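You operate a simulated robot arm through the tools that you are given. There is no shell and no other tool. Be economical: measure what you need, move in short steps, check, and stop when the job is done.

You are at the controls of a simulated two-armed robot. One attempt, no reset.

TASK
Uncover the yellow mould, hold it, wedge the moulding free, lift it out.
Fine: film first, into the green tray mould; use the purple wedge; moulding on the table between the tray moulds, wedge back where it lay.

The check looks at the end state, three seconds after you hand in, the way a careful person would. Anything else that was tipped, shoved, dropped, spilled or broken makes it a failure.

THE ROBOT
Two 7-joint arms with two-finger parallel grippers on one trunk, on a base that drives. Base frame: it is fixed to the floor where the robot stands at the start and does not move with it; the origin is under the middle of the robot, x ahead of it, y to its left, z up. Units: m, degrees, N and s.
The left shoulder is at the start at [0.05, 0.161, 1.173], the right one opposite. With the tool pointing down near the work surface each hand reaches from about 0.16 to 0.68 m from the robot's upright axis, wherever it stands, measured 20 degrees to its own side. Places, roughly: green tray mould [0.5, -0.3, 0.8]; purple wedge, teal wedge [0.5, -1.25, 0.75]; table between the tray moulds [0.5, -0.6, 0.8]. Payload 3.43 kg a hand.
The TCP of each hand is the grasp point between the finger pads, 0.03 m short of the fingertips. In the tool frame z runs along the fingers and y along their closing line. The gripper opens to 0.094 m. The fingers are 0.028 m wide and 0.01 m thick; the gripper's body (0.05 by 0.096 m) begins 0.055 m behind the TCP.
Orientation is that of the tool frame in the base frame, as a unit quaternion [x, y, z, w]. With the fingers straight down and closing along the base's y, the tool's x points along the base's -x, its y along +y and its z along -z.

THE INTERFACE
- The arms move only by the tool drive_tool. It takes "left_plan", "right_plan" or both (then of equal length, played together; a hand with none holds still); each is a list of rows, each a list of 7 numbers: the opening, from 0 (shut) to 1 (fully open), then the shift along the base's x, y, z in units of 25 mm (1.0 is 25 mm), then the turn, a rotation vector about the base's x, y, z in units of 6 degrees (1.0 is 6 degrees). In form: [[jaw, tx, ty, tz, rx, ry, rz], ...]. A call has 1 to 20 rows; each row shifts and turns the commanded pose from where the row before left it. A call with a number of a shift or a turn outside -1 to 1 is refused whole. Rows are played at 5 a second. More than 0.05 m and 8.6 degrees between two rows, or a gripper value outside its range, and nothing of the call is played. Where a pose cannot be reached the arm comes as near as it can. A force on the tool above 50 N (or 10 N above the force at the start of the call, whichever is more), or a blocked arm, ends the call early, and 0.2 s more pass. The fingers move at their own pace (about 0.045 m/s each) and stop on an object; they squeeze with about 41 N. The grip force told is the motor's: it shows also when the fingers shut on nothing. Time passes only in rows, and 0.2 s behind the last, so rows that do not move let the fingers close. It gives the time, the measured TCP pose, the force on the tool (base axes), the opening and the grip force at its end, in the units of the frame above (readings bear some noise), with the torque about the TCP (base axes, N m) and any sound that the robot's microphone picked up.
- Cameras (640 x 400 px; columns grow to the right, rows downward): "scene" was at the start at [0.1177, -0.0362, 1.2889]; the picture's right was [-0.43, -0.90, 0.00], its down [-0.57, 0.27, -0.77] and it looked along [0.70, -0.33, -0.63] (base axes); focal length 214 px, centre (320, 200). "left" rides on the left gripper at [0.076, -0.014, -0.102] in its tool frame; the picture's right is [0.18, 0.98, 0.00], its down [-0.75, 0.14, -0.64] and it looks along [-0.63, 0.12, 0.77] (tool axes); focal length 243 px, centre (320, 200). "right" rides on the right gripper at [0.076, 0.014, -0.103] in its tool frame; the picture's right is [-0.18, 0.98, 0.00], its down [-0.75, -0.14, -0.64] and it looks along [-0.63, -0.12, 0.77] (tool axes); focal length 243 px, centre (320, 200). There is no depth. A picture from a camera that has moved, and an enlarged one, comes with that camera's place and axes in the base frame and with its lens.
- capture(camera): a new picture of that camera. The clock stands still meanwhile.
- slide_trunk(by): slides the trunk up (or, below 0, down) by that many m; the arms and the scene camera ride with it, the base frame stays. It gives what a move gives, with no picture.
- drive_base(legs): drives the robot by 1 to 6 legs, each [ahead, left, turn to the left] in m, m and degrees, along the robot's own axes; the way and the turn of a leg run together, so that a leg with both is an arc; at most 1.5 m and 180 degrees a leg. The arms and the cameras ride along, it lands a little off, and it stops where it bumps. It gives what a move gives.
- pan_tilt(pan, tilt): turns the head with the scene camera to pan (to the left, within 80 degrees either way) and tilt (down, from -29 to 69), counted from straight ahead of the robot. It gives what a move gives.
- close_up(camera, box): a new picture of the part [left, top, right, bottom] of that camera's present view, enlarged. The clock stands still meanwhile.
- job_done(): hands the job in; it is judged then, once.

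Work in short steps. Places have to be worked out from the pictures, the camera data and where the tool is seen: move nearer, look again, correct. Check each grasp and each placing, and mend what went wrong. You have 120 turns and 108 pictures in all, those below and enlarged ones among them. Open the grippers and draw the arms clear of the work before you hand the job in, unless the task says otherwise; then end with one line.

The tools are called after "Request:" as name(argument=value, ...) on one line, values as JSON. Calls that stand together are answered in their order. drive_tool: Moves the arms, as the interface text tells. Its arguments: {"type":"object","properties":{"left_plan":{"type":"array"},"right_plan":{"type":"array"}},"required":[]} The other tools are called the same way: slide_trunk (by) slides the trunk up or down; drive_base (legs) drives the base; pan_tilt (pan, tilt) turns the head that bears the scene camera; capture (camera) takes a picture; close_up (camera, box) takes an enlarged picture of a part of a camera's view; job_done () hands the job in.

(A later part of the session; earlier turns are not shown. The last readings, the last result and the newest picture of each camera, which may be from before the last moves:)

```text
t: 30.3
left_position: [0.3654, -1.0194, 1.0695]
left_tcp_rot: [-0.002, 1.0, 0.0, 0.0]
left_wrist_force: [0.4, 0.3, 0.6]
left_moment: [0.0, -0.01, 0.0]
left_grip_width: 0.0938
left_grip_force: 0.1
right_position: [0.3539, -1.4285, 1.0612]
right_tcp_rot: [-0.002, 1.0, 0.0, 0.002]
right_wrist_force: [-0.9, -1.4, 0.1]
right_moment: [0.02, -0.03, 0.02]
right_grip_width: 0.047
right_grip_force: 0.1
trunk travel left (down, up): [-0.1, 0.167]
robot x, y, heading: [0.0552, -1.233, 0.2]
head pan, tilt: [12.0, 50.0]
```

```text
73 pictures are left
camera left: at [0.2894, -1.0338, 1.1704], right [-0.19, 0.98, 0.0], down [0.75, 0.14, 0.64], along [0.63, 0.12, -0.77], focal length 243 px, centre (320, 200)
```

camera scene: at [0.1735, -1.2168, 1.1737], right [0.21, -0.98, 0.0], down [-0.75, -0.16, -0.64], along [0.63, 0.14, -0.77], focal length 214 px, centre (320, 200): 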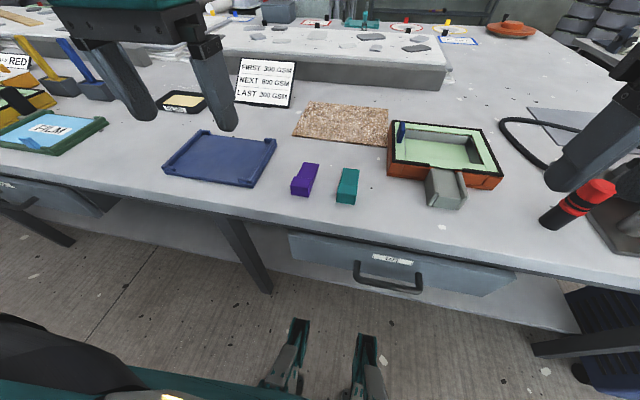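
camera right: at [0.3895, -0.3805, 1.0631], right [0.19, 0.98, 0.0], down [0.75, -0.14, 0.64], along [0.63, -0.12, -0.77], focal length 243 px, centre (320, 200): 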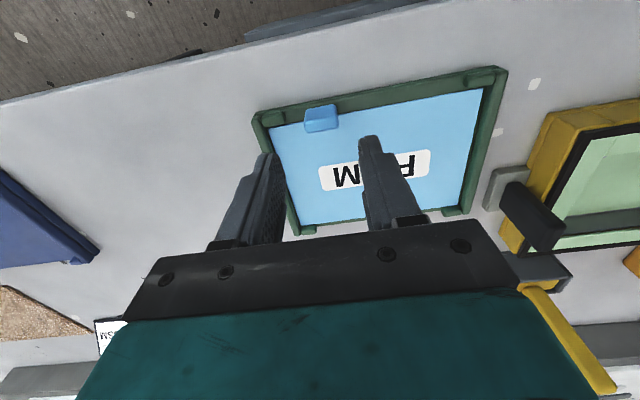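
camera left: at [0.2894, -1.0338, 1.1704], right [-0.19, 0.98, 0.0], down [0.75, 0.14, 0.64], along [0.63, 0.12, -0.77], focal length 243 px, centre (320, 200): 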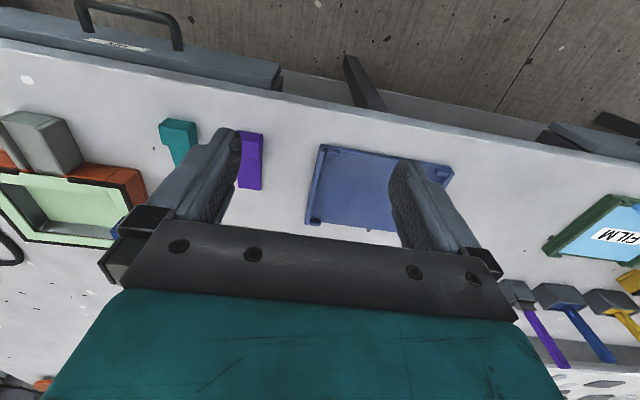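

I enlarge the wedges and the orange mould, which shows how the empty mould and moulding are built.

Request:
close_up(camera="scene", box=[270, 140, 390, 220])

Request:
close_up(camera="scene", box=[370, 110, 520, 220])

```text
5.00 times, centred on (330, 180) of scene
camera zoom: at [0.1735, -1.2168, 1.1737], right [0.21, -0.98, 0.0], down [-0.75, -0.16, -0.64], along [0.63, 0.14, -0.77], focal length 1072 px, centre (270, 300)
```

zoom: 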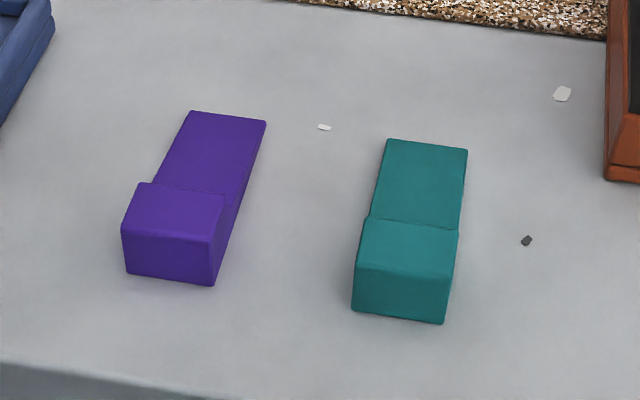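

```text
3.64 times, centred on (445, 165) of scene
camera zoom: at [0.1735, -1.2168, 1.1737], right [0.21, -0.98, 0.0], down [-0.75, -0.16, -0.64], along [0.63, 0.14, -0.77], focal length 780 px, centre (-134, 327)
```

zoom: 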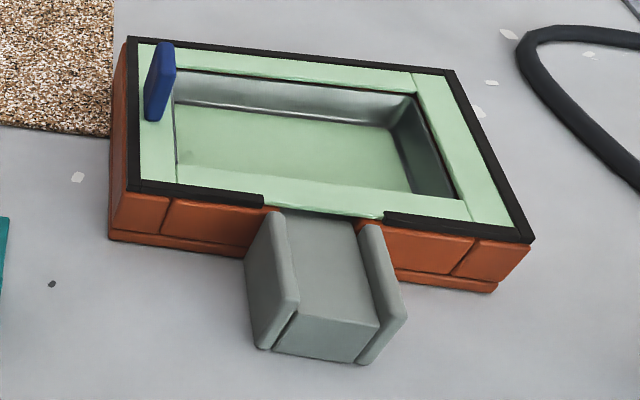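

Wedge spans x 0.466–0.571, y -1.088 to -1.127, block about 29 mm high. The channel's walls stand only ~12 mm above its floor, so I'll grip the block's upper half. Left hand moves over it.

Request:
drive_tool(left_plan=[[0.8, 0.77, -0.59, -0.5, 0, 0, 0], [0.8, 0.77, -0.59, -0.5, 0, 0, 0], [0.8, 0.77, -0.59, -1, 0, 0, 0], [0.8, 0.77, -0.59, -1, 0, 0, 0], [0.8, 0.77, -0.59, -1, 0, 0, 0], [0.8, 0.77, -0.59, -1, 0, 0, 0], [0.8, 0, 0, -0.6, 0, 0, 0], [0.8, 0, 0, 0, 0, 0, 0]])

Request:
close_up(camera="scene", box=[240, 110, 400, 220])

Request:
capture(camera="left")

```text
t: 32.1
left_position: [0.4797, -1.1079, 0.929]
left_tcp_rot: [-0.001, 1.0, 0.0, 0.001]
left_wrist_force: [-0.4, -0.2, -0.4]
left_moment: [-0.01, 0.0, 0.0]
left_grip_width: 0.0752
left_grip_force: 0.0
right_position: [0.3531, -1.428, 1.06]
right_tcp_rot: [-0.002, 1.0, 0.0, 0.001]
right_wrist_force: [1.0, -0.1, -0.6]
right_moment: [-0.01, 0.02, -0.01]
right_grip_width: 0.0467
right_grip_force: 0.1
trunk travel left (down, up): [-0.1, 0.167]
robot x, y, heading: [0.0522, -1.2375, 0.1]
head pan, tilt: [12.0, 50.0]
```

```text
3.64 times, centred on (320, 165) of scene
camera zoom: at [0.1735, -1.2167, 1.1737], right [0.21, -0.98, 0.0], down [-0.75, -0.16, -0.64], along [0.63, 0.14, -0.77], focal length 780 px, centre (320, 327)
```

zoom: 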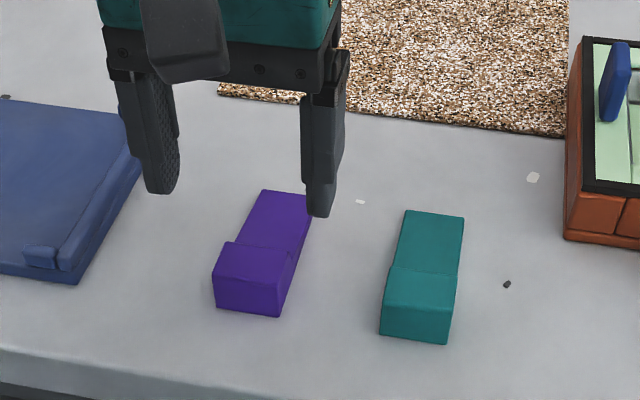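

```text
69 pictures are left
camera left: at [0.4038, -1.1226, 1.0293], right [-0.19, 0.98, 0.0], down [0.75, 0.14, 0.64], along [0.63, 0.12, -0.77], focal length 243 px, centre (320, 200)
```

left: 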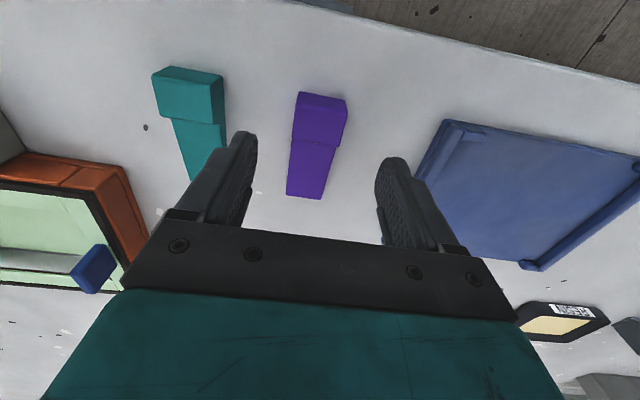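

Views agree: block centre about [0.478, -1.108]. I descend to z 0.866 and close.

Request:
drive_tool(left_plan=[[0.8, -0.08, 0, -1, 0, 0, 0], [0.8, 0, 0, -1, 0, 0, 0], [0.8, 0, 0, -0.5, 0, 0, 0], [0.8, 0, 0, 0, 0, 0, 0], [0, 0, 0, 0, 0, 0, 0], [0, 0, 0, 0, 0, 0, 0], [0, 0, 0, 0, 0, 0, 0], [0, 0, 0, 0, 0, 0, 0]])

Request:
close_up(camera="scene", box=[240, 110, 400, 220])

```text
t: 33.9
left_position: [0.4775, -1.1094, 0.8662]
left_tcp_rot: [-0.002, 1.0, 0.001, 0.0]
left_wrist_force: [-0.5, 0.2, 0.0]
left_moment: [0.0, 0.03, 0.02]
left_grip_width: 0.0388
left_grip_force: 40.8
right_position: [0.3536, -1.4268, 1.0601]
right_tcp_rot: [-0.001, 1.0, 0.0, 0.001]
right_wrist_force: [0.4, 0.9, 0.7]
right_moment: [0.04, -0.02, 0.0]
right_grip_width: 0.047
right_grip_force: 0.0
trunk travel left (down, up): [-0.1, 0.167]
robot x, y, heading: [0.0573, -1.2349, 0.3]
head pan, tilt: [12.0, 50.0]
```

```text
3.64 times, centred on (320, 165) of scene
camera zoom: at [0.1735, -1.2167, 1.1737], right [0.21, -0.98, 0.0], down [-0.75, -0.16, -0.64], along [0.63, 0.14, -0.77], focal length 780 px, centre (320, 327)
```

zoom: 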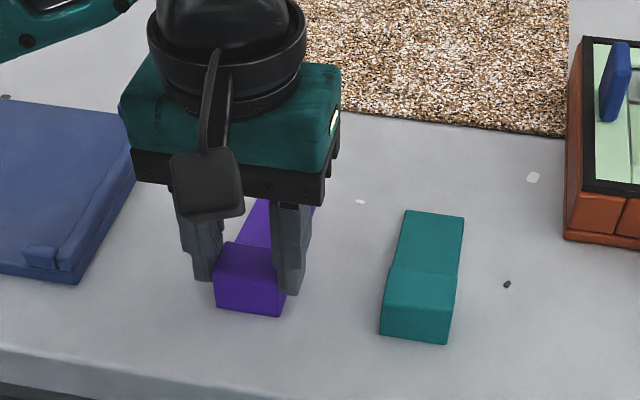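

Wedge gripped (38.8 mm). I lift it, draw it a bit back, and drive left to the mould.

Request:
drive_tool(left_plan=[[0, 0, 0, 1, 0, 0, 0], [0, 0, 0, 1, 0, 0, 0], [0, 0, 0, 1, 0, 0, 0], [0, -0.5, 0, 1, 0, 0, 0], [0, -0.8, 0, 1, 0, 0, 0], [0, -0.8, 0, 1, 0, 0, 0], [0, -0.8, 0, 0, 0, 0, 0]])

Request:
drive_base(legs=[[0, 1.13, -0.2]])

Request:
pan_tilt(pan=-5, tilt=50)

Request:
capture(camera="scene")

```text
t: 35.5
left_position: [0.4049, -1.1081, 1.0163]
left_tcp_rot: [-0.002, 1.0, 0.0, -0.001]
left_wrist_force: [-0.3, 0.1, -0.1]
left_moment: [-0.01, 0.01, 0.02]
left_grip_width: 0.0389
left_grip_force: 40.8
right_position: [0.3532, -1.4283, 1.0602]
right_tcp_rot: [-0.002, 1.0, 0.0, 0.001]
right_wrist_force: [0.1, 0.1, -0.3]
right_moment: [0.04, 0.03, 0.03]
right_grip_width: 0.047
right_grip_force: 0.0
trunk travel left (down, up): [-0.1, 0.167]
robot x, y, heading: [0.0619, -1.2339, 0.6]
head pan, tilt: [12.0, 50.0]
```

```text
t: 41.2
left_position: [0.3952, 0.0129, 1.0162]
left_tcp_rot: [-0.007, 1.0, 0.0, 0.0]
left_wrist_force: [0.4, -0.1, -1.3]
left_moment: [0.0, -0.02, 0.01]
left_grip_width: 0.0393
left_grip_force: 40.9
right_position: [0.3463, -0.3089, 1.0594]
right_tcp_rot: [-0.006, 1.0, 0.0, 0.001]
right_wrist_force: [0.6, 0.1, -0.3]
right_moment: [-0.03, -0.02, 0.02]
right_grip_width: 0.0468
right_grip_force: 0.1
trunk travel left (down, up): [-0.1, 0.167]
robot x, y, heading: [0.0497, -0.1165, 0.9]
head pan, tilt: [12.0, 50.0]
```

```text
t: 42.0
left_position: [0.396, 0.0113, 1.0154]
left_tcp_rot: [-0.006, 1.0, 0.0, 0.0]
left_wrist_force: [0.3, 0.0, -0.8]
left_moment: [-0.01, 0.01, -0.01]
left_grip_width: 0.0387
left_grip_force: 41.3
right_position: [0.3463, -0.3079, 1.0592]
right_tcp_rot: [-0.007, 1.0, 0.0, 0.0]
right_wrist_force: [0.2, 0.3, 0.0]
right_moment: [0.04, 0.0, 0.02]
right_grip_width: 0.0472
right_grip_force: 0.2
trunk travel left (down, up): [-0.1, 0.167]
robot x, y, heading: [0.0447, -0.1159, 0.7]
head pan, tilt: [-5.0, 50.0]
```

```text
67 pictures are left
camera scene: at [0.1657, -0.122, 1.1737], right [-0.07, -1.0, 0.0], down [-0.76, 0.06, -0.64], along [0.64, -0.05, -0.77], focal length 214 px, centre (320, 200)
```

scene: 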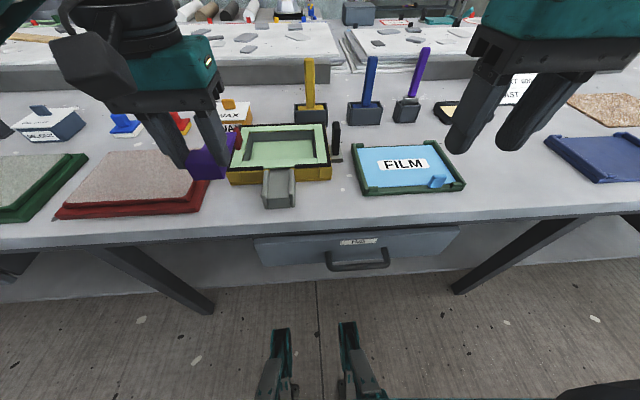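

Back at the mould, heading off by 0.8°. I enlarge the mould, channel and handle.

Request:
close_up(camera="scene", box=[220, 110, 350, 215])

Request:
close_up(camera="scene", box=[250, 150, 310, 212])

```text
3.81 times, centred on (285, 162) of scene
camera zoom: at [0.1657, -0.122, 1.1737], right [-0.07, -1.0, 0.0], down [-0.76, 0.06, -0.64], along [0.64, -0.05, -0.77], focal length 817 px, centre (453, 343)
```

zoom: 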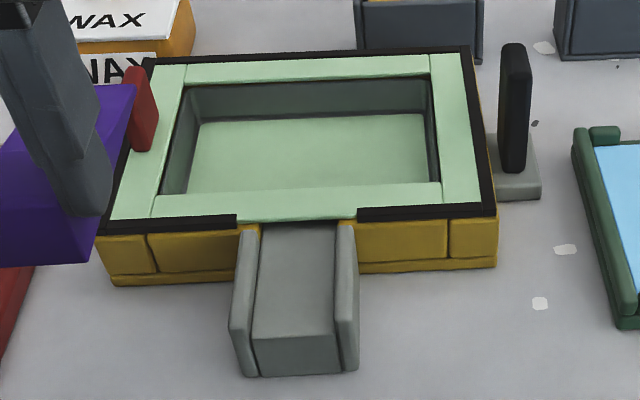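

```text
6.45 times, centred on (280, 181) of scene
camera zoom: at [0.1657, -0.122, 1.1737], right [-0.07, -1.0, 0.0], down [-0.76, 0.06, -0.64], along [0.64, -0.05, -0.77], focal length 1384 px, centre (578, 323)
```

zoom: 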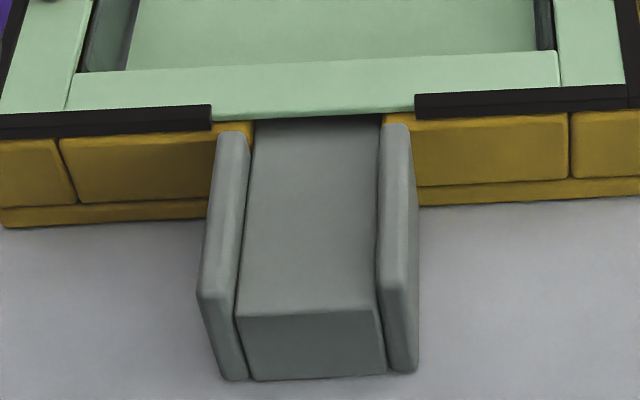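

Channel floor: x 0.445–0.534, centre y -0.059, z 0.852. The black handle stands at about [0.60, -0.19], z 0.84–0.928. The right hand goes over the handle first.

Request:
drive_tool(right_plan=[[0.5, 0.93, 0.43, -0.2, 0, 0, -0.13], [0.5, 0.93, 0.43, -0.2, 0, 0, 0], [0.5, 0.93, 0.43, -0.2, 0, 0, 0], [0.5, 0.93, 0.43, -0.2, 0, 0, 0], [0.5, 0.93, 0.43, -0.2, 0, 0, 0], [0.5, 0.93, 0.43, -0.2, 0, 0, 0], [0.5, 0.93, 0.43, -0.2, 0, 0, 0], [0.5, 0.93, 0.43, -0.2, 0, 0, 0], [0.5, 0.93, 0.43, -0.2, 0, 0, 0], [0.5, 0.93, 0.43, -0.2, 0, 0, 0], [0.5, 0.93, 0.43, -0.2, 0, 0, 0], [0.5, 0, 0, 0, 0, 0, 0]])

Request:
capture(camera="right")

Request:
capture(camera="scene")

```text
t: 44.6
left_position: [0.3942, 0.011, 1.0164]
left_tcp_rot: [-0.006, 1.0, -0.001, 0.001]
left_wrist_force: [-0.2, 0.3, -0.5]
left_moment: [-0.01, 0.02, 0.01]
left_grip_width: 0.0388
left_grip_force: 40.8
right_position: [0.5381, -0.2641, 1.0005]
right_tcp_rot: [-0.001, 1.0, 0.0, 0.001]
right_wrist_force: [-0.1, -0.1, 0.3]
right_moment: [0.0, -0.01, 0.0]
right_grip_width: 0.0468
right_grip_force: 0.0
right hand out of reach, approached as far as the arm can: row 7, 8, 9, 10, 11
trunk travel left (down, up): [-0.1, 0.167]
robot x, y, heading: [0.0516, -0.1139, 0.7]
head pan, tilt: [-5.0, 50.0]
```

```text
64 pictures are left
camera right: at [0.4617, -0.25, 1.104], right [0.18, 0.98, 0.0], down [0.75, -0.14, 0.64], along [0.63, -0.12, -0.77], focal length 243 px, centre (320, 200)
```

right: 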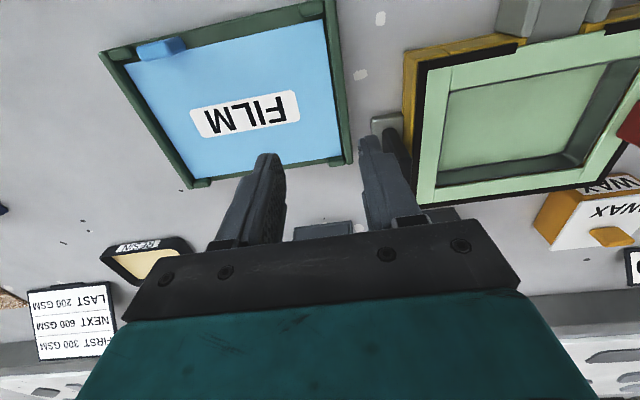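

```text
63 pictures are left
camera scene: at [0.1657, -0.1221, 1.1737], right [-0.07, -1.0, 0.0], down [-0.76, 0.06, -0.64], along [0.64, -0.05, -0.77], focal length 214 px, centre (320, 200)
```

scene: 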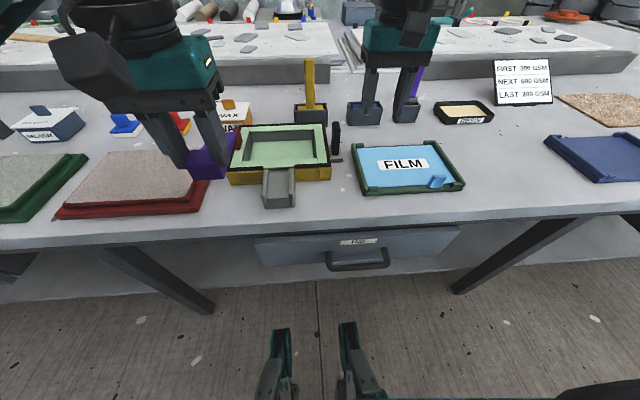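

The right hand is ~6 cm short. I raise both hands, lower the trunk by 0.1 m and move the base 5 cm ahead and 6 cm left.

Request:
drive_tool(right_plan=[[0.5, 0, 0, 1, 0, 0, 0], [0.5, 0, 0, 1, 0, 0, 0], [0.5, 0, 0, 1, 0, 0, 0], [0.5, 0, 0, 0, 0, 0, 0]], left_plan=[[0, 0, 0, 1, 0, 0, -0.12], [0, 0, 0, 1, 0, 0, 0], [0, 0, 0, 1, 0, 0, 0], [0, 0, 0, 0, 0, 0, 0]])

Request:
slide_trunk(by=-0.1)

Request:
drive_base(legs=[[0.05, 0.06, -0.7]])

Request:
capture(camera="scene")

```text
t: 45.6
left_position: [0.3944, 0.012, 1.0907]
left_tcp_rot: [0.0, 1.0, 0.0, 0.0]
left_wrist_force: [0.3, -0.6, -0.5]
left_moment: [-0.01, 0.01, -0.04]
left_grip_width: 0.0389
left_grip_force: 40.9
right_position: [0.5305, -0.2717, 1.0609]
right_tcp_rot: [0.001, 1.0, 0.0, 0.001]
right_wrist_force: [-0.3, -0.3, -0.1]
right_moment: [-0.02, 0.04, -0.02]
right_grip_width: 0.0469
right_grip_force: 0.1
right hand out of reach, approached as far as the arm can: row 2, 3
trunk travel left (down, up): [-0.1, 0.167]
robot x, y, heading: [0.0462, -0.1186, 1.0]
head pan, tilt: [-5.0, 50.0]
```

```text
t: 46.9
left_position: [0.3935, 0.0117, 0.9923]
left_tcp_rot: [-0.002, 1.0, 0.0, 0.001]
left_wrist_force: [-0.4, 0.1, -0.7]
left_moment: [-0.01, -0.01, 0.02]
left_grip_width: 0.0388
left_grip_force: 41.0
right_position: [0.531, -0.2715, 0.9607]
right_tcp_rot: [-0.001, 1.0, 0.0, 0.0]
right_wrist_force: [0.4, -0.4, 0.5]
right_moment: [0.04, -0.01, 0.01]
right_grip_width: 0.0473
right_grip_force: 0.1
trunk travel left (down, up): [0.0, 0.267]
robot x, y, heading: [0.0489, -0.1161, 0.9]
head pan, tilt: [-5.0, 50.0]
```

```text
t: 48.0
left_position: [0.4437, 0.0665, 0.9915]
left_tcp_rot: [0.005, 1.0, 0.0, 0.0]
left_wrist_force: [-0.3, 0.7, 0.1]
left_moment: [0.01, 0.03, 0.01]
left_grip_width: 0.0388
left_grip_force: 40.5
right_position: [0.5781, -0.2175, 0.9608]
right_tcp_rot: [0.005, 1.0, 0.0, 0.001]
right_wrist_force: [-0.1, 0.2, -0.5]
right_moment: [0.0, -0.02, -0.01]
right_grip_width: 0.0472
right_grip_force: 0.1
trunk travel left (down, up): [0.0, 0.267]
robot x, y, heading: [0.0964, -0.0567, 0.1]
head pan, tilt: [-5.0, 50.0]
```

```text
62 pictures are left
camera scene: at [0.2139, -0.0637, 1.0737], right [-0.08, -1.0, 0.0], down [-0.76, 0.06, -0.64], along [0.64, -0.05, -0.77], focal length 214 px, centre (320, 200)
```

scene: 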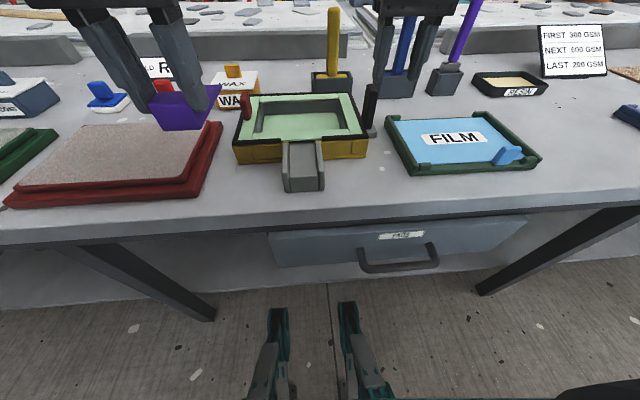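

Now within reach. I raise the right hand a bit, move it over the handle and straighten both hands, then look.

Request:
drive_tool(right_plan=[[0.6, 0, 0, 0.7, 0, 0, 0.1], [0.6, 0.45, 0.55, 0, 0, 0, 0], [0.6, 0.45, 0.55, 0, 0, 0, 0], [0.6, 0, 0, 0, 0, 0, 0]], left_plan=[[0, 0, 0, 0, 0, 0, 0.1], [0, 0, 0, 0, 0, 0, 0], [0, 0, 0, 0, 0, 0, 0], [0, 0, 0, 0, 0, 0, 0]])

Request:
capture(camera="right")

Request:
close_up(camera="scene", box=[300, 30, 440, 150])

```text
t: 49.0
left_position: [0.4436, 0.0672, 0.9927]
left_tcp_rot: [0.001, 1.0, -0.001, 0.0]
left_wrist_force: [0.0, -0.3, 0.0]
left_moment: [-0.01, 0.0, -0.02]
left_grip_width: 0.039
left_grip_force: 40.8
right_position: [0.5761, -0.2171, 0.9636]
right_tcp_rot: [0.001, 1.0, 0.001, 0.001]
right_wrist_force: [-1.0, -0.1, -0.5]
right_moment: [0.03, 0.0, 0.02]
right_grip_width: 0.0564
right_grip_force: 0.1
right hand out of reach, approached as far as the arm can: row 1, 2, 3
trunk travel left (down, up): [0.0, 0.267]
robot x, y, heading: [0.0968, -0.0596, 0.2]
head pan, tilt: [-5.0, 50.0]
```

```text
61 pictures are left
camera right: at [0.5012, -0.203, 1.0665], right [0.18, 0.98, 0.0], down [0.75, -0.14, 0.64], along [0.63, -0.12, -0.77], focal length 243 px, centre (320, 200)
```

right: 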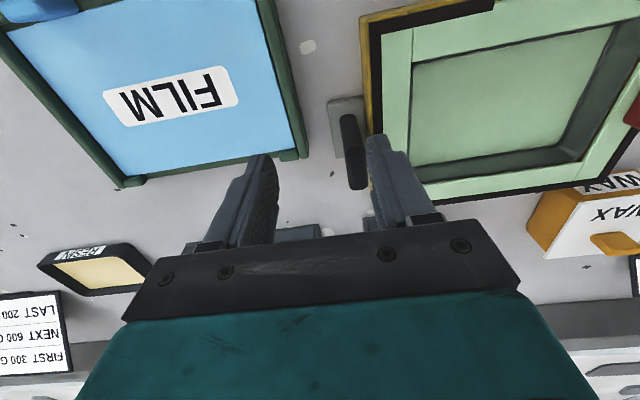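

```text
3.33 times, centred on (370, 90) of scene
camera zoom: at [0.2138, -0.0638, 1.0737], right [-0.08, -1.0, 0.0], down [-0.76, 0.06, -0.64], along [0.64, -0.05, -0.77], focal length 715 px, centre (153, 567)
```

zoom: 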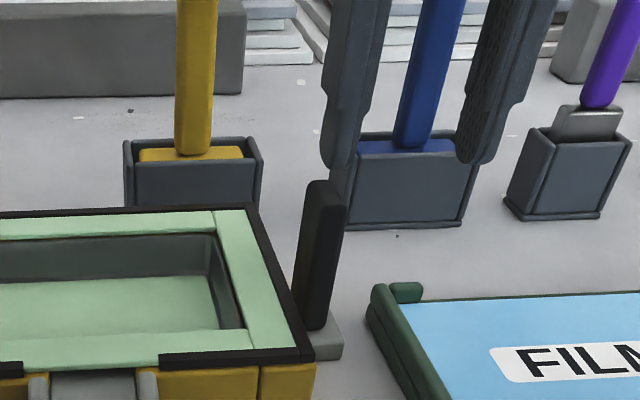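

The arm's limit is radial. Tipping the right hand forward about y keeps the closing line and should gain reach; I try 24° while moving towards the handle, staying above it.

Request:
drive_tool(right_plan=[[0.6, 0, 0, 0.3, 0, -1, 0], [0.6, 0, 0, 0.3, 0, -1, 0], [0.6, 0.2, 0.3, 0, 0, -1, 0], [0.6, 0.3, 0.3, 0, 0, -1, 0], [0.6, 0.3, 0.4, 0, 0, 0, 0], [0.6, 0, 0, 0, 0, 0, 0]])

Request:
capture(camera="right")

```text
t: 50.4
left_position: [0.4439, 0.0655, 0.9924]
left_tcp_rot: [0.0, 1.0, 0.0, 0.001]
left_wrist_force: [0.7, 0.4, -0.8]
left_moment: [0.02, 0.01, 0.0]
left_grip_width: 0.0388
left_grip_force: 41.1
right_position: [0.5969, -0.1926, 0.9792]
right_tcp_rot: [0.0, 0.978, 0.0, 0.21]
right_wrist_force: [-2.1, 0.3, -1.0]
right_moment: [-0.01, -0.02, -0.03]
right_grip_width: 0.0565
right_grip_force: 0.1
trunk travel left (down, up): [0.0, 0.267]
robot x, y, heading: [0.0973, -0.0563, 0.3]
head pan, tilt: [-5.0, 50.0]
```

```text
59 pictures are left
camera right: at [0.4866, -0.1784, 1.042], right [0.17, 0.98, 0.08], down [0.42, -0.14, 0.89], along [0.89, -0.12, -0.44], focal length 243 px, centre (320, 200)
```

right: 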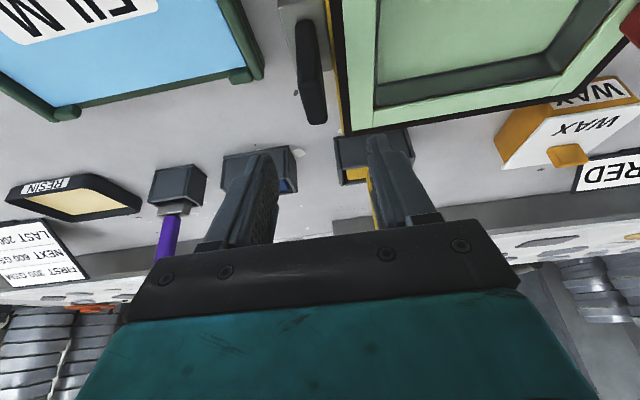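

Tilting works: right TCP at [0.597, -0.193, 0.979], straddling the handle's y. I lower it to 0.915 with a moderately open jaw and look.

Request:
drive_tool(right_plan=[[0.5, 0, 0.05, -1, 0, 0, 0], [0.5, 0, 0, -1, 0, 0, 0], [0.5, 0, 0, -0.5, 0, 0, 0], [0.5, 0, 0, 0, 0, 0, 0]])

Request:
capture(camera="right")

Request:
close_up(camera="scene", box=[300, 40, 430, 150])

```text
t: 51.4
left_position: [0.4434, 0.0665, 0.9925]
left_tcp_rot: [-0.001, 1.0, 0.0, 0.0]
left_wrist_force: [0.6, 0.1, -0.5]
left_moment: [-0.03, 0.03, -0.01]
left_grip_width: 0.039
left_grip_force: 40.8
right_position: [0.5974, -0.1927, 0.9166]
right_tcp_rot: [-0.001, 0.978, 0.0, 0.209]
right_wrist_force: [0.2, 0.1, 0.3]
right_moment: [-0.01, 0.02, 0.04]
right_grip_width: 0.047
right_grip_force: 0.2
trunk travel left (down, up): [0.0, 0.267]
robot x, y, heading: [0.098, -0.0586, 0.1]
head pan, tilt: [-5.0, 50.0]
```

```text
58 pictures are left
camera right: at [0.4858, -0.1777, 0.9795], right [0.17, 0.98, 0.08], down [0.43, -0.14, 0.89], along [0.89, -0.12, -0.44], focal length 243 px, centre (320, 200)
```

right: 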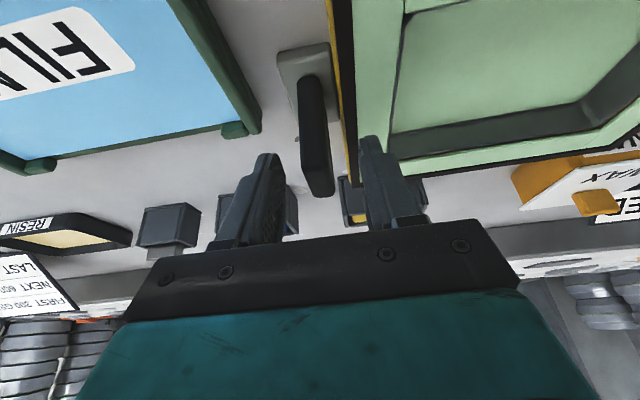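

```text
3.64 times, centred on (365, 95) of scene
camera zoom: at [0.2138, -0.0638, 1.0737], right [-0.08, -1.0, 0.0], down [-0.76, 0.06, -0.64], along [0.64, -0.05, -0.77], focal length 780 px, centre (156, 582)
```

zoom: 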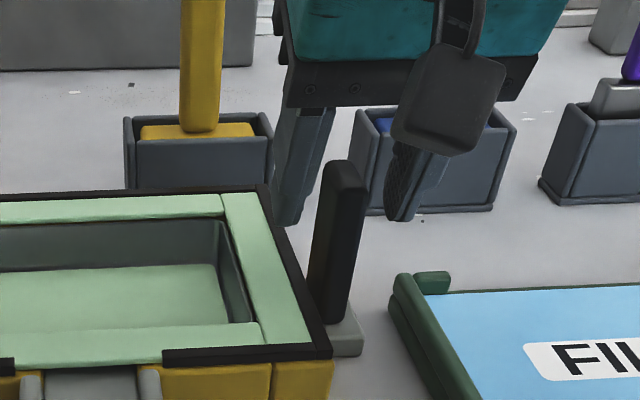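

The post lies between the fingers (x about 0.587–0.614). I close the right hand on it.

Request:
drive_tool(right_plan=[[0, 0, 0.1, 0, 0, 0, 0], [0, 0, 0, 0, 0, 0, 0], [0, 0, 0, 0, 0, 0, 0], [0, 0, 0, 0, 0, 0, 0]])

Request:
close_up(camera="scene", box=[220, 50, 430, 200])

```text
t: 52.4
left_position: [0.4442, 0.0679, 0.9907]
left_tcp_rot: [0.0, 1.0, 0.0, 0.0]
left_wrist_force: [-0.5, -0.2, -0.4]
left_moment: [0.02, -0.04, -0.03]
left_grip_width: 0.0389
left_grip_force: 40.7
right_position: [0.5984, -0.1908, 0.9175]
right_tcp_rot: [0.0, 0.978, 0.0, 0.208]
right_wrist_force: [1.4, -3.9, -0.5]
right_moment: [-0.03, 0.09, -0.06]
right_grip_width: 0.0157
right_grip_force: 41.2
trunk travel left (down, up): [0.0, 0.267]
robot x, y, heading: [0.0967, -0.0577, 0.2]
head pan, tilt: [-5.0, 50.0]
```

```text
2.67 times, centred on (325, 125) of scene
camera zoom: at [0.2138, -0.0641, 1.0737], right [-0.08, -1.0, 0.0], down [-0.76, 0.07, -0.64], along [0.64, -0.05, -0.77], focal length 572 px, centre (307, 400)
```

zoom: 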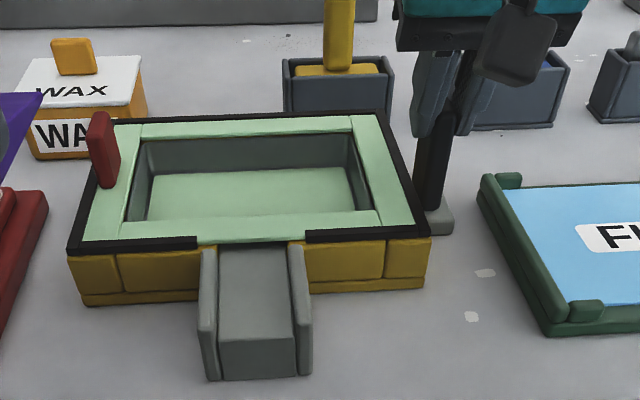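

Handle held firmly (15.7 mm). Now the left hand brings the wedge over the channel, tip just short of the mould.

Request:
drive_tool(left_plan=[[0, -0.16, -0.85, -0.2, 0, 0, 0], [0, -0.16, -0.85, -0.2, 0, 0, 0], [0, -0.16, -0.85, -0.2, 0, 0, 0], [0, -0.16, -0.85, -0.2, 0, 0, 0], [0, -0.16, -0.85, -0.2, 0, 0, 0], [0, -0.16, -0.85, -0.2, 0, 0, 0], [0, 0, 0, 0, 0, 0, 0]], right_plan=[[0, 0, -0.1, 0, 0, 0, 0], [0, 0, 0, 0, 0, 0, 0], [0, 0, 0, 0, 0, 0, 0], [0, 0, 0, 0, 0, 0, 0], [0, 0, 0, 0, 0, 0, 0], [0, 0, 0, 0, 0, 0, 0], [0, 0, 0, 0, 0, 0, 0]])

Request:
capture(camera="left")

Request:
capture(camera="scene")

```text
t: 54.0
left_position: [0.4196, -0.0615, 0.9619]
left_tcp_rot: [0.0, 1.0, 0.001, 0.0]
left_wrist_force: [-0.4, 1.0, 0.0]
left_moment: [-0.01, 0.01, -0.02]
left_grip_width: 0.039
left_grip_force: 40.8
right_position: [0.5969, -0.192, 0.9161]
right_tcp_rot: [0.0, 0.978, 0.0, 0.209]
right_wrist_force: [-1.6, 0.9, -0.6]
right_moment: [-0.04, -0.35, 0.23]
right_grip_width: 0.016
right_grip_force: 41.2
trunk travel left (down, up): [0.0, 0.267]
robot x, y, heading: [0.0974, -0.0552, 0.0]
head pan, tilt: [-5.0, 50.0]
```

```text
55 pictures are left
camera left: at [0.3434, -0.0754, 1.0628], right [-0.18, 0.98, 0.0], down [0.75, 0.14, 0.64], along [0.63, 0.12, -0.77], focal length 243 px, centre (320, 200)
```

left: 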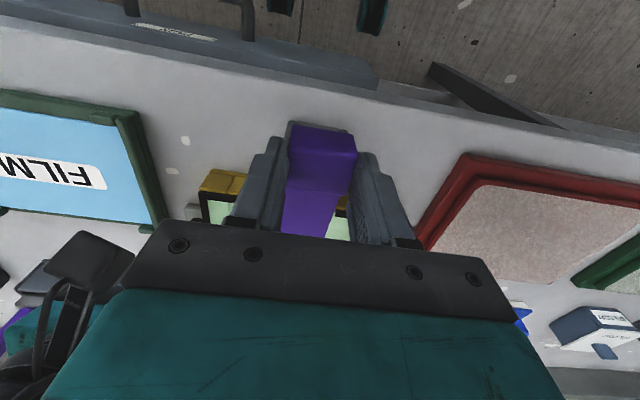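

```text
54 pictures are left
camera scene: at [0.2137, -0.0638, 1.0738], right [-0.08, -1.0, 0.0], down [-0.76, 0.06, -0.64], along [0.64, -0.05, -0.77], focal length 214 px, centre (320, 200)
```

scene: 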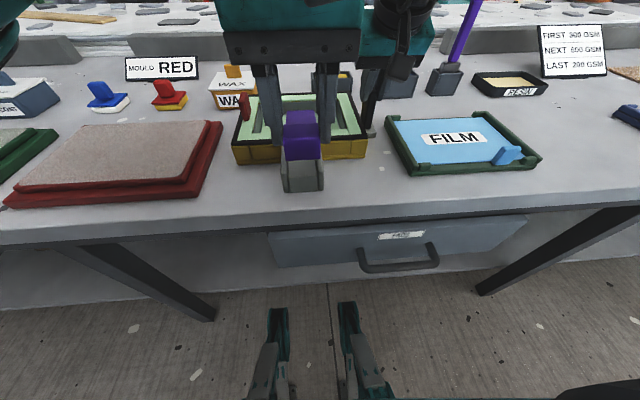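

I lower to just above the channel walls and check the alignment.

Request:
drive_tool(left_plan=[[0, 0, 0.08, -0.9, 0, 0, 0], [0, 0, 0, -0.9, 0, 0, 0], [0, 0, 0, -0.1, 0, 0, 0], [0, 0, 0, 0, 0, 0, 0]])

Request:
close_up(camera="scene", box=[250, 110, 360, 205])

Request:
close_up(camera="left", box=[220, 90, 440, 250])

```text
t: 55.0
left_position: [0.4192, -0.0583, 0.9152]
left_tcp_rot: [-0.001, 1.0, 0.0, 0.0]
left_wrist_force: [-0.1, -1.2, -0.8]
left_moment: [0.01, 0.07, 0.01]
left_grip_width: 0.0387
left_grip_force: 41.4
right_position: [0.5981, -0.1924, 0.9168]
right_tcp_rot: [0.0, 0.978, 0.0, 0.209]
right_wrist_force: [-1.1, -1.2, -0.1]
right_moment: [-0.11, 0.18, 0.17]
right_grip_width: 0.0158
right_grip_force: 40.5
trunk travel left (down, up): [0.0, 0.267]
robot x, y, heading: [0.0944, -0.0609, 0.5]
head pan, tilt: [-5.0, 50.0]
```

```text
4.21 times, centred on (305, 158) of scene
camera zoom: at [0.2137, -0.0639, 1.0738], right [-0.08, -1.0, 0.0], down [-0.76, 0.07, -0.64], along [0.64, -0.05, -0.77], focal length 903 px, centre (383, 379)
```

zoom: 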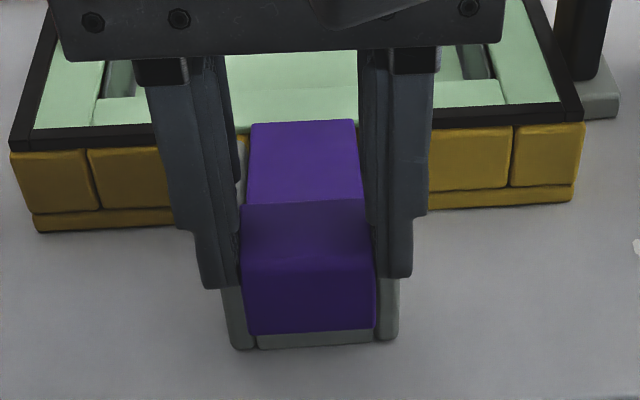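

```text
2.50 times, centred on (330, 170) of left
camera zoom: at [0.3431, -0.0726, 1.015], right [-0.18, 0.98, 0.0], down [0.75, 0.14, 0.64], along [0.63, 0.12, -0.77], focal length 606 px, centre (295, 275)
```

zoom: 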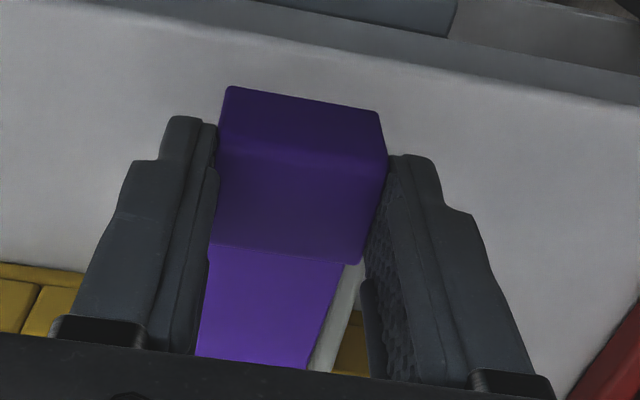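

Wedge and channel agree to within a millimetre. I lower the wedge onto the channel floor.

Request:
drive_tool(left_plan=[[0, 0, 0, -0.3, 0, 0, 0], [0, 0, 0, -0.2, 0, 0, 0], [0, 0, 0, -0.1, 0, 0, 0], [0, 0, 0, 0, 0, 0, 0]])

Request:
close_up(camera="scene", box=[250, 110, 360, 205])

```text
t: 56.0
left_position: [0.4192, -0.0579, 0.9007]
left_tcp_rot: [0.0, 1.0, 0.0, 0.002]
left_wrist_force: [-2.1, 1.9, 20.4]
left_moment: [0.09, -0.39, 0.02]
left_grip_width: 0.0384
left_grip_force: 40.5
right_position: [0.5966, -0.1922, 0.9158]
right_tcp_rot: [0.0, 0.978, 0.0, 0.208]
right_wrist_force: [3.9, -1.2, 0.7]
right_moment: [-0.07, 0.1, 0.07]
right_grip_width: 0.0158
right_grip_force: 41.3
trunk travel left (down, up): [0.0, 0.267]
robot x, y, heading: [0.098, -0.0593, -0.2]
head pan, tilt: [-5.0, 50.0]
```

```text
4.21 times, centred on (305, 158) of scene
camera zoom: at [0.2134, -0.0639, 1.0741], right [-0.08, -1.0, 0.0], down [-0.76, 0.06, -0.64], along [0.64, -0.05, -0.77], focal length 903 px, centre (383, 379)
```

zoom: 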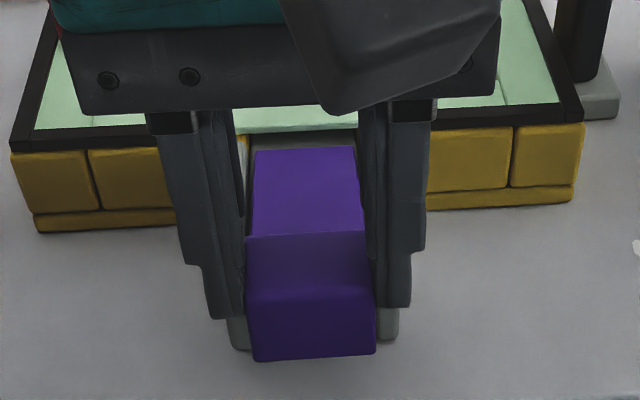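

The wedge rests on the floor. I ease off 1 mm and push forward in small steps.

Request:
drive_tool(left_plan=[[0, 0, 0, 0.05, 0, 0, 0], [0, 0.3, 0, 0, 0, 0, 0], [0, 0.3, 0, 0, 0, 0, 0], [0, 0.3, 0, 0, 0, 0, 0], [0, 0.3, 0, 0, 0, 0, 0], [0, 0, 0, 0, 0, 0, 0]])

Request:
close_up(camera="scene", box=[220, 80, 400, 200])

```text
t: 57.4
left_position: [0.4507, -0.0595, 0.8986]
left_tcp_rot: [0.001, 1.0, 0.001, -0.001]
left_wrist_force: [-5.2, 0.9, 12.3]
left_moment: [0.06, 0.41, -0.01]
left_grip_width: 0.0387
left_grip_force: 40.8
right_position: [0.5982, -0.1924, 0.9166]
right_tcp_rot: [0.001, 0.978, 0.0, 0.209]
right_wrist_force: [10.8, -3.7, 0.6]
right_moment: [-0.25, 0.09, -0.89]
right_grip_width: 0.016
right_grip_force: 40.9
trunk travel left (down, up): [0.0, 0.267]
robot x, y, heading: [0.1002, -0.0578, -0.1]
head pan, tilt: [-5.0, 50.0]
```

```text
3.33 times, centred on (310, 140) of scene
camera zoom: at [0.214, -0.0643, 1.0737], right [-0.08, -1.0, 0.0], down [-0.76, 0.07, -0.64], along [0.64, -0.05, -0.77], focal length 715 px, centre (353, 400)
```

zoom: 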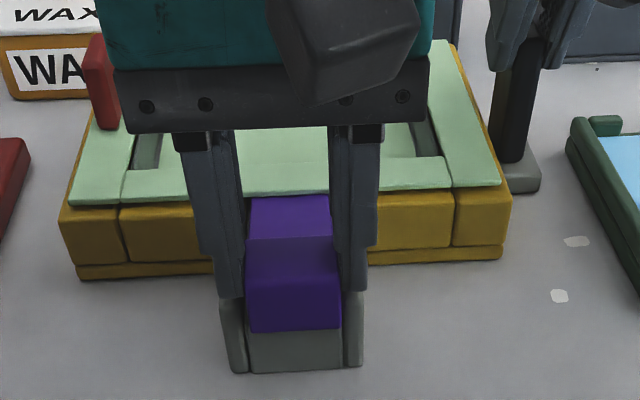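

Something changed: the black edge is no longer visible and the green part looks raised. I look closer.

Request:
close_up(camera="scene", box=[230, 85, 290, 165])

Request:
close_up(camera="right", box=[300, 0, 640, 200])

```text
5.00 times, centred on (260, 125) of scene
camera zoom: at [0.214, -0.0643, 1.0737], right [-0.08, -1.0, 0.0], down [-0.76, 0.07, -0.64], along [0.64, -0.05, -0.77], focal length 1072 px, centre (620, 575)
```

zoom: 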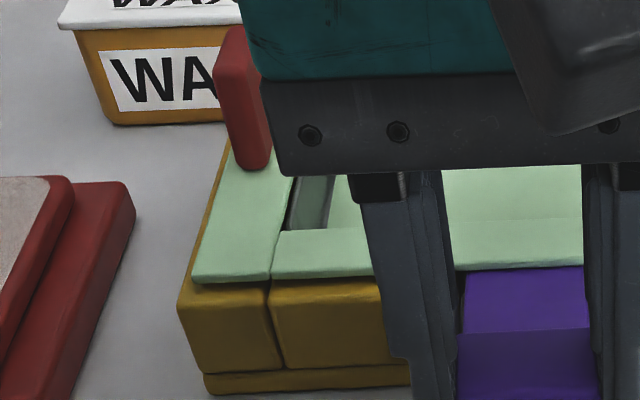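

```text
1.88 times, centred on (470, 100) of right
camera zoom: at [0.4869, -0.1779, 0.9798], right [0.17, 0.98, 0.08], down [0.42, -0.14, 0.89], along [0.89, -0.12, -0.44], focal length 457 px, centre (38, 388)
```

zoom: 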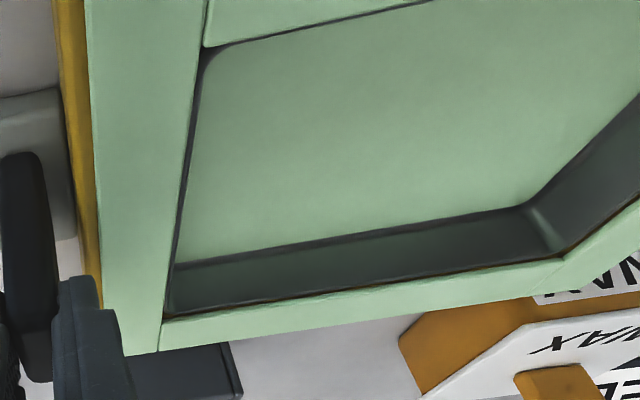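

The seam is broken and the moulding stands a little proud of the mould with only 12 N on the wedge. I leave the wedge lying in the channel, release it and raise the left hand.

Request:
drive_tool(left_plan=[[0, 0, 0, 0.04, 0, 0, 0], [0.55, 0, 0, 0, 0, 0, 0], [0.55, 0, 0, 0, 0, 0, 0], [0.55, 0, 0, 0.6, 0, 0, 0], [0.55, -0.3, 0, 1, 0, 0, 0], [0.55, -0.5, 0, 1, 0, 0, 0], [0.55, -0.5, 0, 1, 0, 0, 0]])

Request:
close_up(camera="scene", box=[210, 70, 400, 200])

```text
t: 59.0
left_position: [0.4163, -0.0607, 0.993]
left_tcp_rot: [0.001, 1.0, 0.0, 0.0]
left_wrist_force: [-0.3, -0.5, 0.3]
left_moment: [-0.03, 0.0, -0.02]
left_grip_width: 0.0517
left_grip_force: 0.2
right_position: [0.5964, -0.1916, 0.9172]
right_tcp_rot: [0.001, 0.978, 0.0, 0.209]
right_wrist_force: [-3.4, 1.3, 0.4]
right_moment: [0.25, -0.01, 0.23]
right_grip_width: 0.0156
right_grip_force: 41.3
trunk travel left (down, up): [0.0, 0.267]
robot x, y, heading: [0.0949, -0.0588, 0.0]
head pan, tilt: [-5.0, 50.0]
```

```text
3.08 times, centred on (305, 135) of scene
camera zoom: at [0.2135, -0.0638, 1.0738], right [-0.08, -1.0, 0.0], down [-0.76, 0.06, -0.64], along [0.64, -0.05, -0.77], focal length 660 px, centre (366, 400)
```

zoom: 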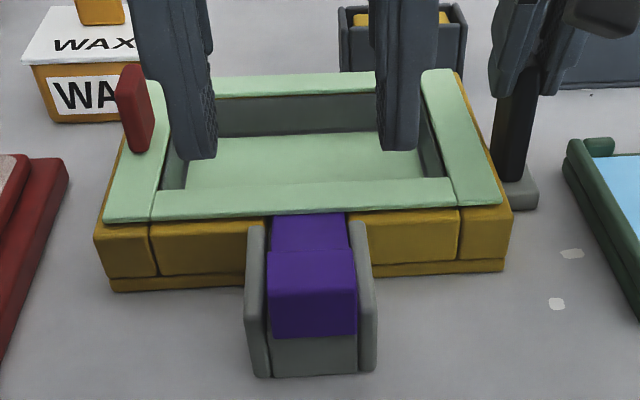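

The moulding is loose. The red tab is about [0.597, 0.036], top ~0.92. I bring the left hand over it, tipped forward like the right one.

Request:
drive_tool(left_plan=[[0.55, 0.5, 0.5, 0.3, 0, -1, 0], [0.55, 0.8, 0.5, 0, 0, -1, 0], [0.55, 0.9, 0.5, 0, 0, -1, 0], [0.55, 1, 0.5, 0, 0, -1, 0], [0.55, 1, 0.5, 0, 0, 0, 0], [0.55, 1, 0.5, 0, 0, 0, 0], [0.55, 1, 0.5, 0, 0, 0, 0], [0.55, 1, 0.4, 0, 0, 0, 0], [0.55, 0, 0, 0, 0, 0, 0]])

Request:
capture(camera="left")

Request:
close_up(camera="scene", box=[210, 50, 400, 180])

```text
t: 61.0
left_position: [0.5978, 0.0393, 0.9986]
left_tcp_rot: [0.0, 0.978, 0.0, 0.207]
left_wrist_force: [-0.4, 0.0, -0.7]
left_moment: [0.05, 0.02, -0.03]
left_grip_width: 0.0516
left_grip_force: 0.0
right_position: [0.5979, -0.192, 0.9171]
right_tcp_rot: [-0.001, 0.978, 0.0, 0.21]
right_wrist_force: [-0.8, -0.3, 2.4]
right_moment: [-0.22, 0.83, 0.03]
right_grip_width: 0.0154
right_grip_force: 41.2
trunk travel left (down, up): [0.0, 0.267]
robot x, y, heading: [0.0922, -0.0605, 0.2]
head pan, tilt: [-5.0, 50.0]
```

```text
46 pictures are left
camera left: at [0.4868, 0.0247, 1.0605], right [-0.17, 0.98, -0.07], down [0.43, 0.14, 0.89], along [0.89, 0.12, -0.44], focal length 243 px, centre (320, 200)
```

left: 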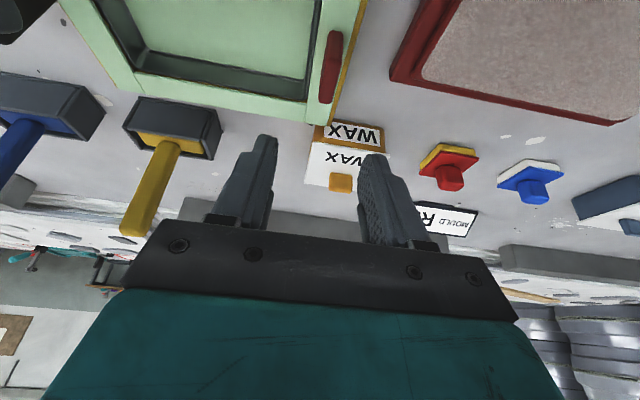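

```text
3.08 times, centred on (305, 115) of scene
camera zoom: at [0.2137, -0.0638, 1.0738], right [-0.08, -1.0, 0.0], down [-0.76, 0.06, -0.64], along [0.64, -0.05, -0.77], focal length 660 px, centre (366, 462)
```

zoom: 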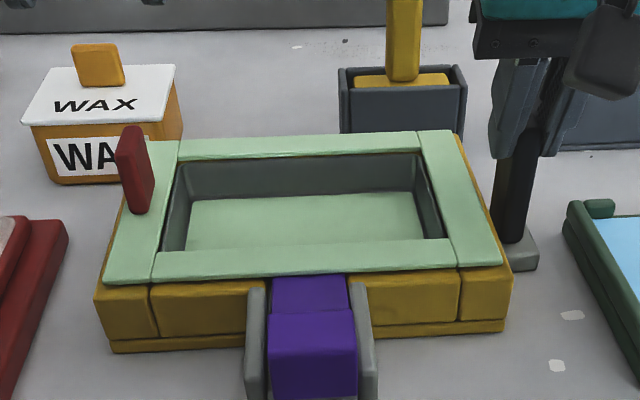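

The tab runs from x ~0.572 to 0.608 at y ~0.039. I shift 7 mm back and lower over it.

Request:
drive_tool(left_plan=[[0.55, -0.3, 0, -1, 0, 0, 0], [0.55, 0, 0, -1, 0, 0, 0], [0.55, 0, 0, -0.9, 0, 0, 0], [0.55, 0, 0, -0.3, 0, 0, 0], [0.55, 0, 0, 0, 0, 0, 0]])

Request:
capture(camera="left")

Request:
close_up(camera="scene", box=[210, 50, 330, 150])

```text
t: 62.2
left_position: [0.5906, 0.0383, 0.9191]
left_tcp_rot: [-0.001, 0.978, 0.001, 0.207]
left_wrist_force: [-0.6, -0.1, -0.3]
left_moment: [-0.02, 0.0, -0.04]
left_grip_width: 0.0516
left_grip_force: 0.0
right_position: [0.5976, -0.1912, 0.916]
right_tcp_rot: [-0.001, 0.978, 0.0, 0.209]
right_wrist_force: [-1.8, -0.5, 1.2]
right_moment: [-0.24, -0.01, -0.07]
right_grip_width: 0.0159
right_grip_force: 41.1
trunk travel left (down, up): [0.0, 0.267]
robot x, y, heading: [0.0974, -0.059, -0.0]
head pan, tilt: [-5.0, 50.0]
```

```text
44 pictures are left
camera left: at [0.4785, 0.0253, 0.9802], right [-0.17, 0.98, -0.07], down [0.43, 0.14, 0.89], along [0.89, 0.12, -0.44], focal length 243 px, centre (320, 200)
```

left: 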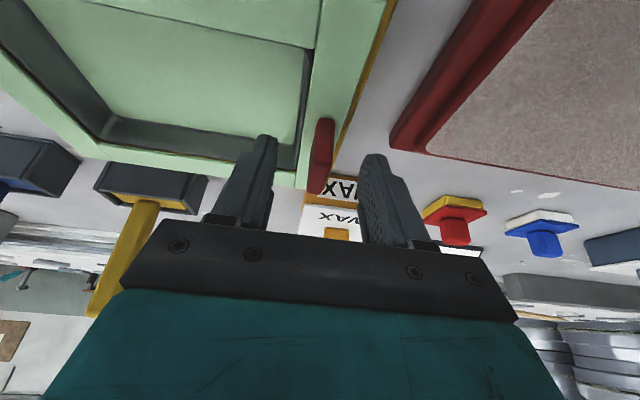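

```text
4.00 times, centred on (270, 100) of scene
camera zoom: at [0.2137, -0.0638, 1.0737], right [-0.08, -1.0, 0.0], down [-0.76, 0.06, -0.64], along [0.64, -0.05, -0.77], focal length 858 px, centre (520, 600)
```

zoom: 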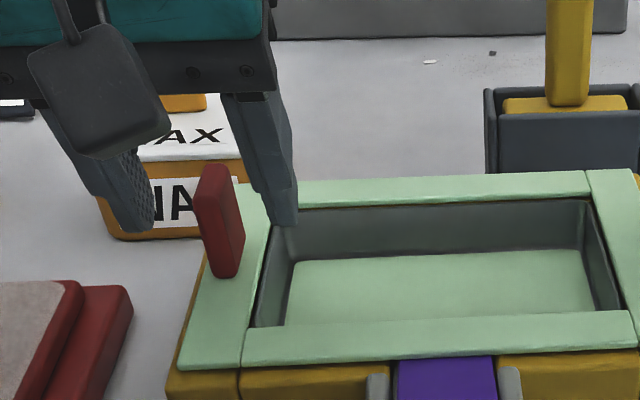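

The tab is between the fingers; I shift 6 mm back for better overlap and close.

Request:
drive_tool(left_plan=[[0.55, -0.25, 0, 0, 0, 0, 0], [0, 0, 0, 0, 0, 0, 0], [0, 0, 0, 0, 0, 0, 0], [0, 0, 0, 0, 0, 0, 0], [0, 0, 0, 0, 0, 0, 0]])

Request:
close_up(camera="scene", box=[210, 50, 400, 180])

```text
t: 63.4
left_position: [0.5838, 0.0395, 0.9191]
left_tcp_rot: [0.0, 0.978, 0.0, 0.208]
left_wrist_force: [-0.5, 1.3, 0.4]
left_moment: [0.01, -0.1, 0.04]
left_grip_width: 0.0117
left_grip_force: 41.4
right_position: [0.5972, -0.1904, 0.9167]
right_tcp_rot: [-0.001, 0.978, 0.0, 0.209]
right_wrist_force: [0.0, -0.4, 0.2]
right_moment: [-0.17, -0.15, -0.1]
right_grip_width: 0.0158
right_grip_force: 41.1
trunk travel left (down, up): [0.0, 0.267]
robot x, y, heading: [0.0963, -0.0547, 0.2]
head pan, tilt: [-5.0, 50.0]
```

```text
3.08 times, centred on (305, 115) of scene
camera zoom: at [0.2137, -0.0638, 1.0738], right [-0.08, -1.0, 0.0], down [-0.76, 0.06, -0.64], along [0.64, -0.05, -0.77], focal length 660 px, centre (366, 462)
```

zoom: 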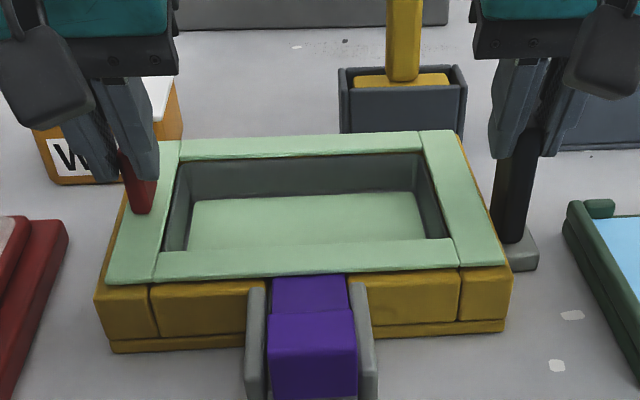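

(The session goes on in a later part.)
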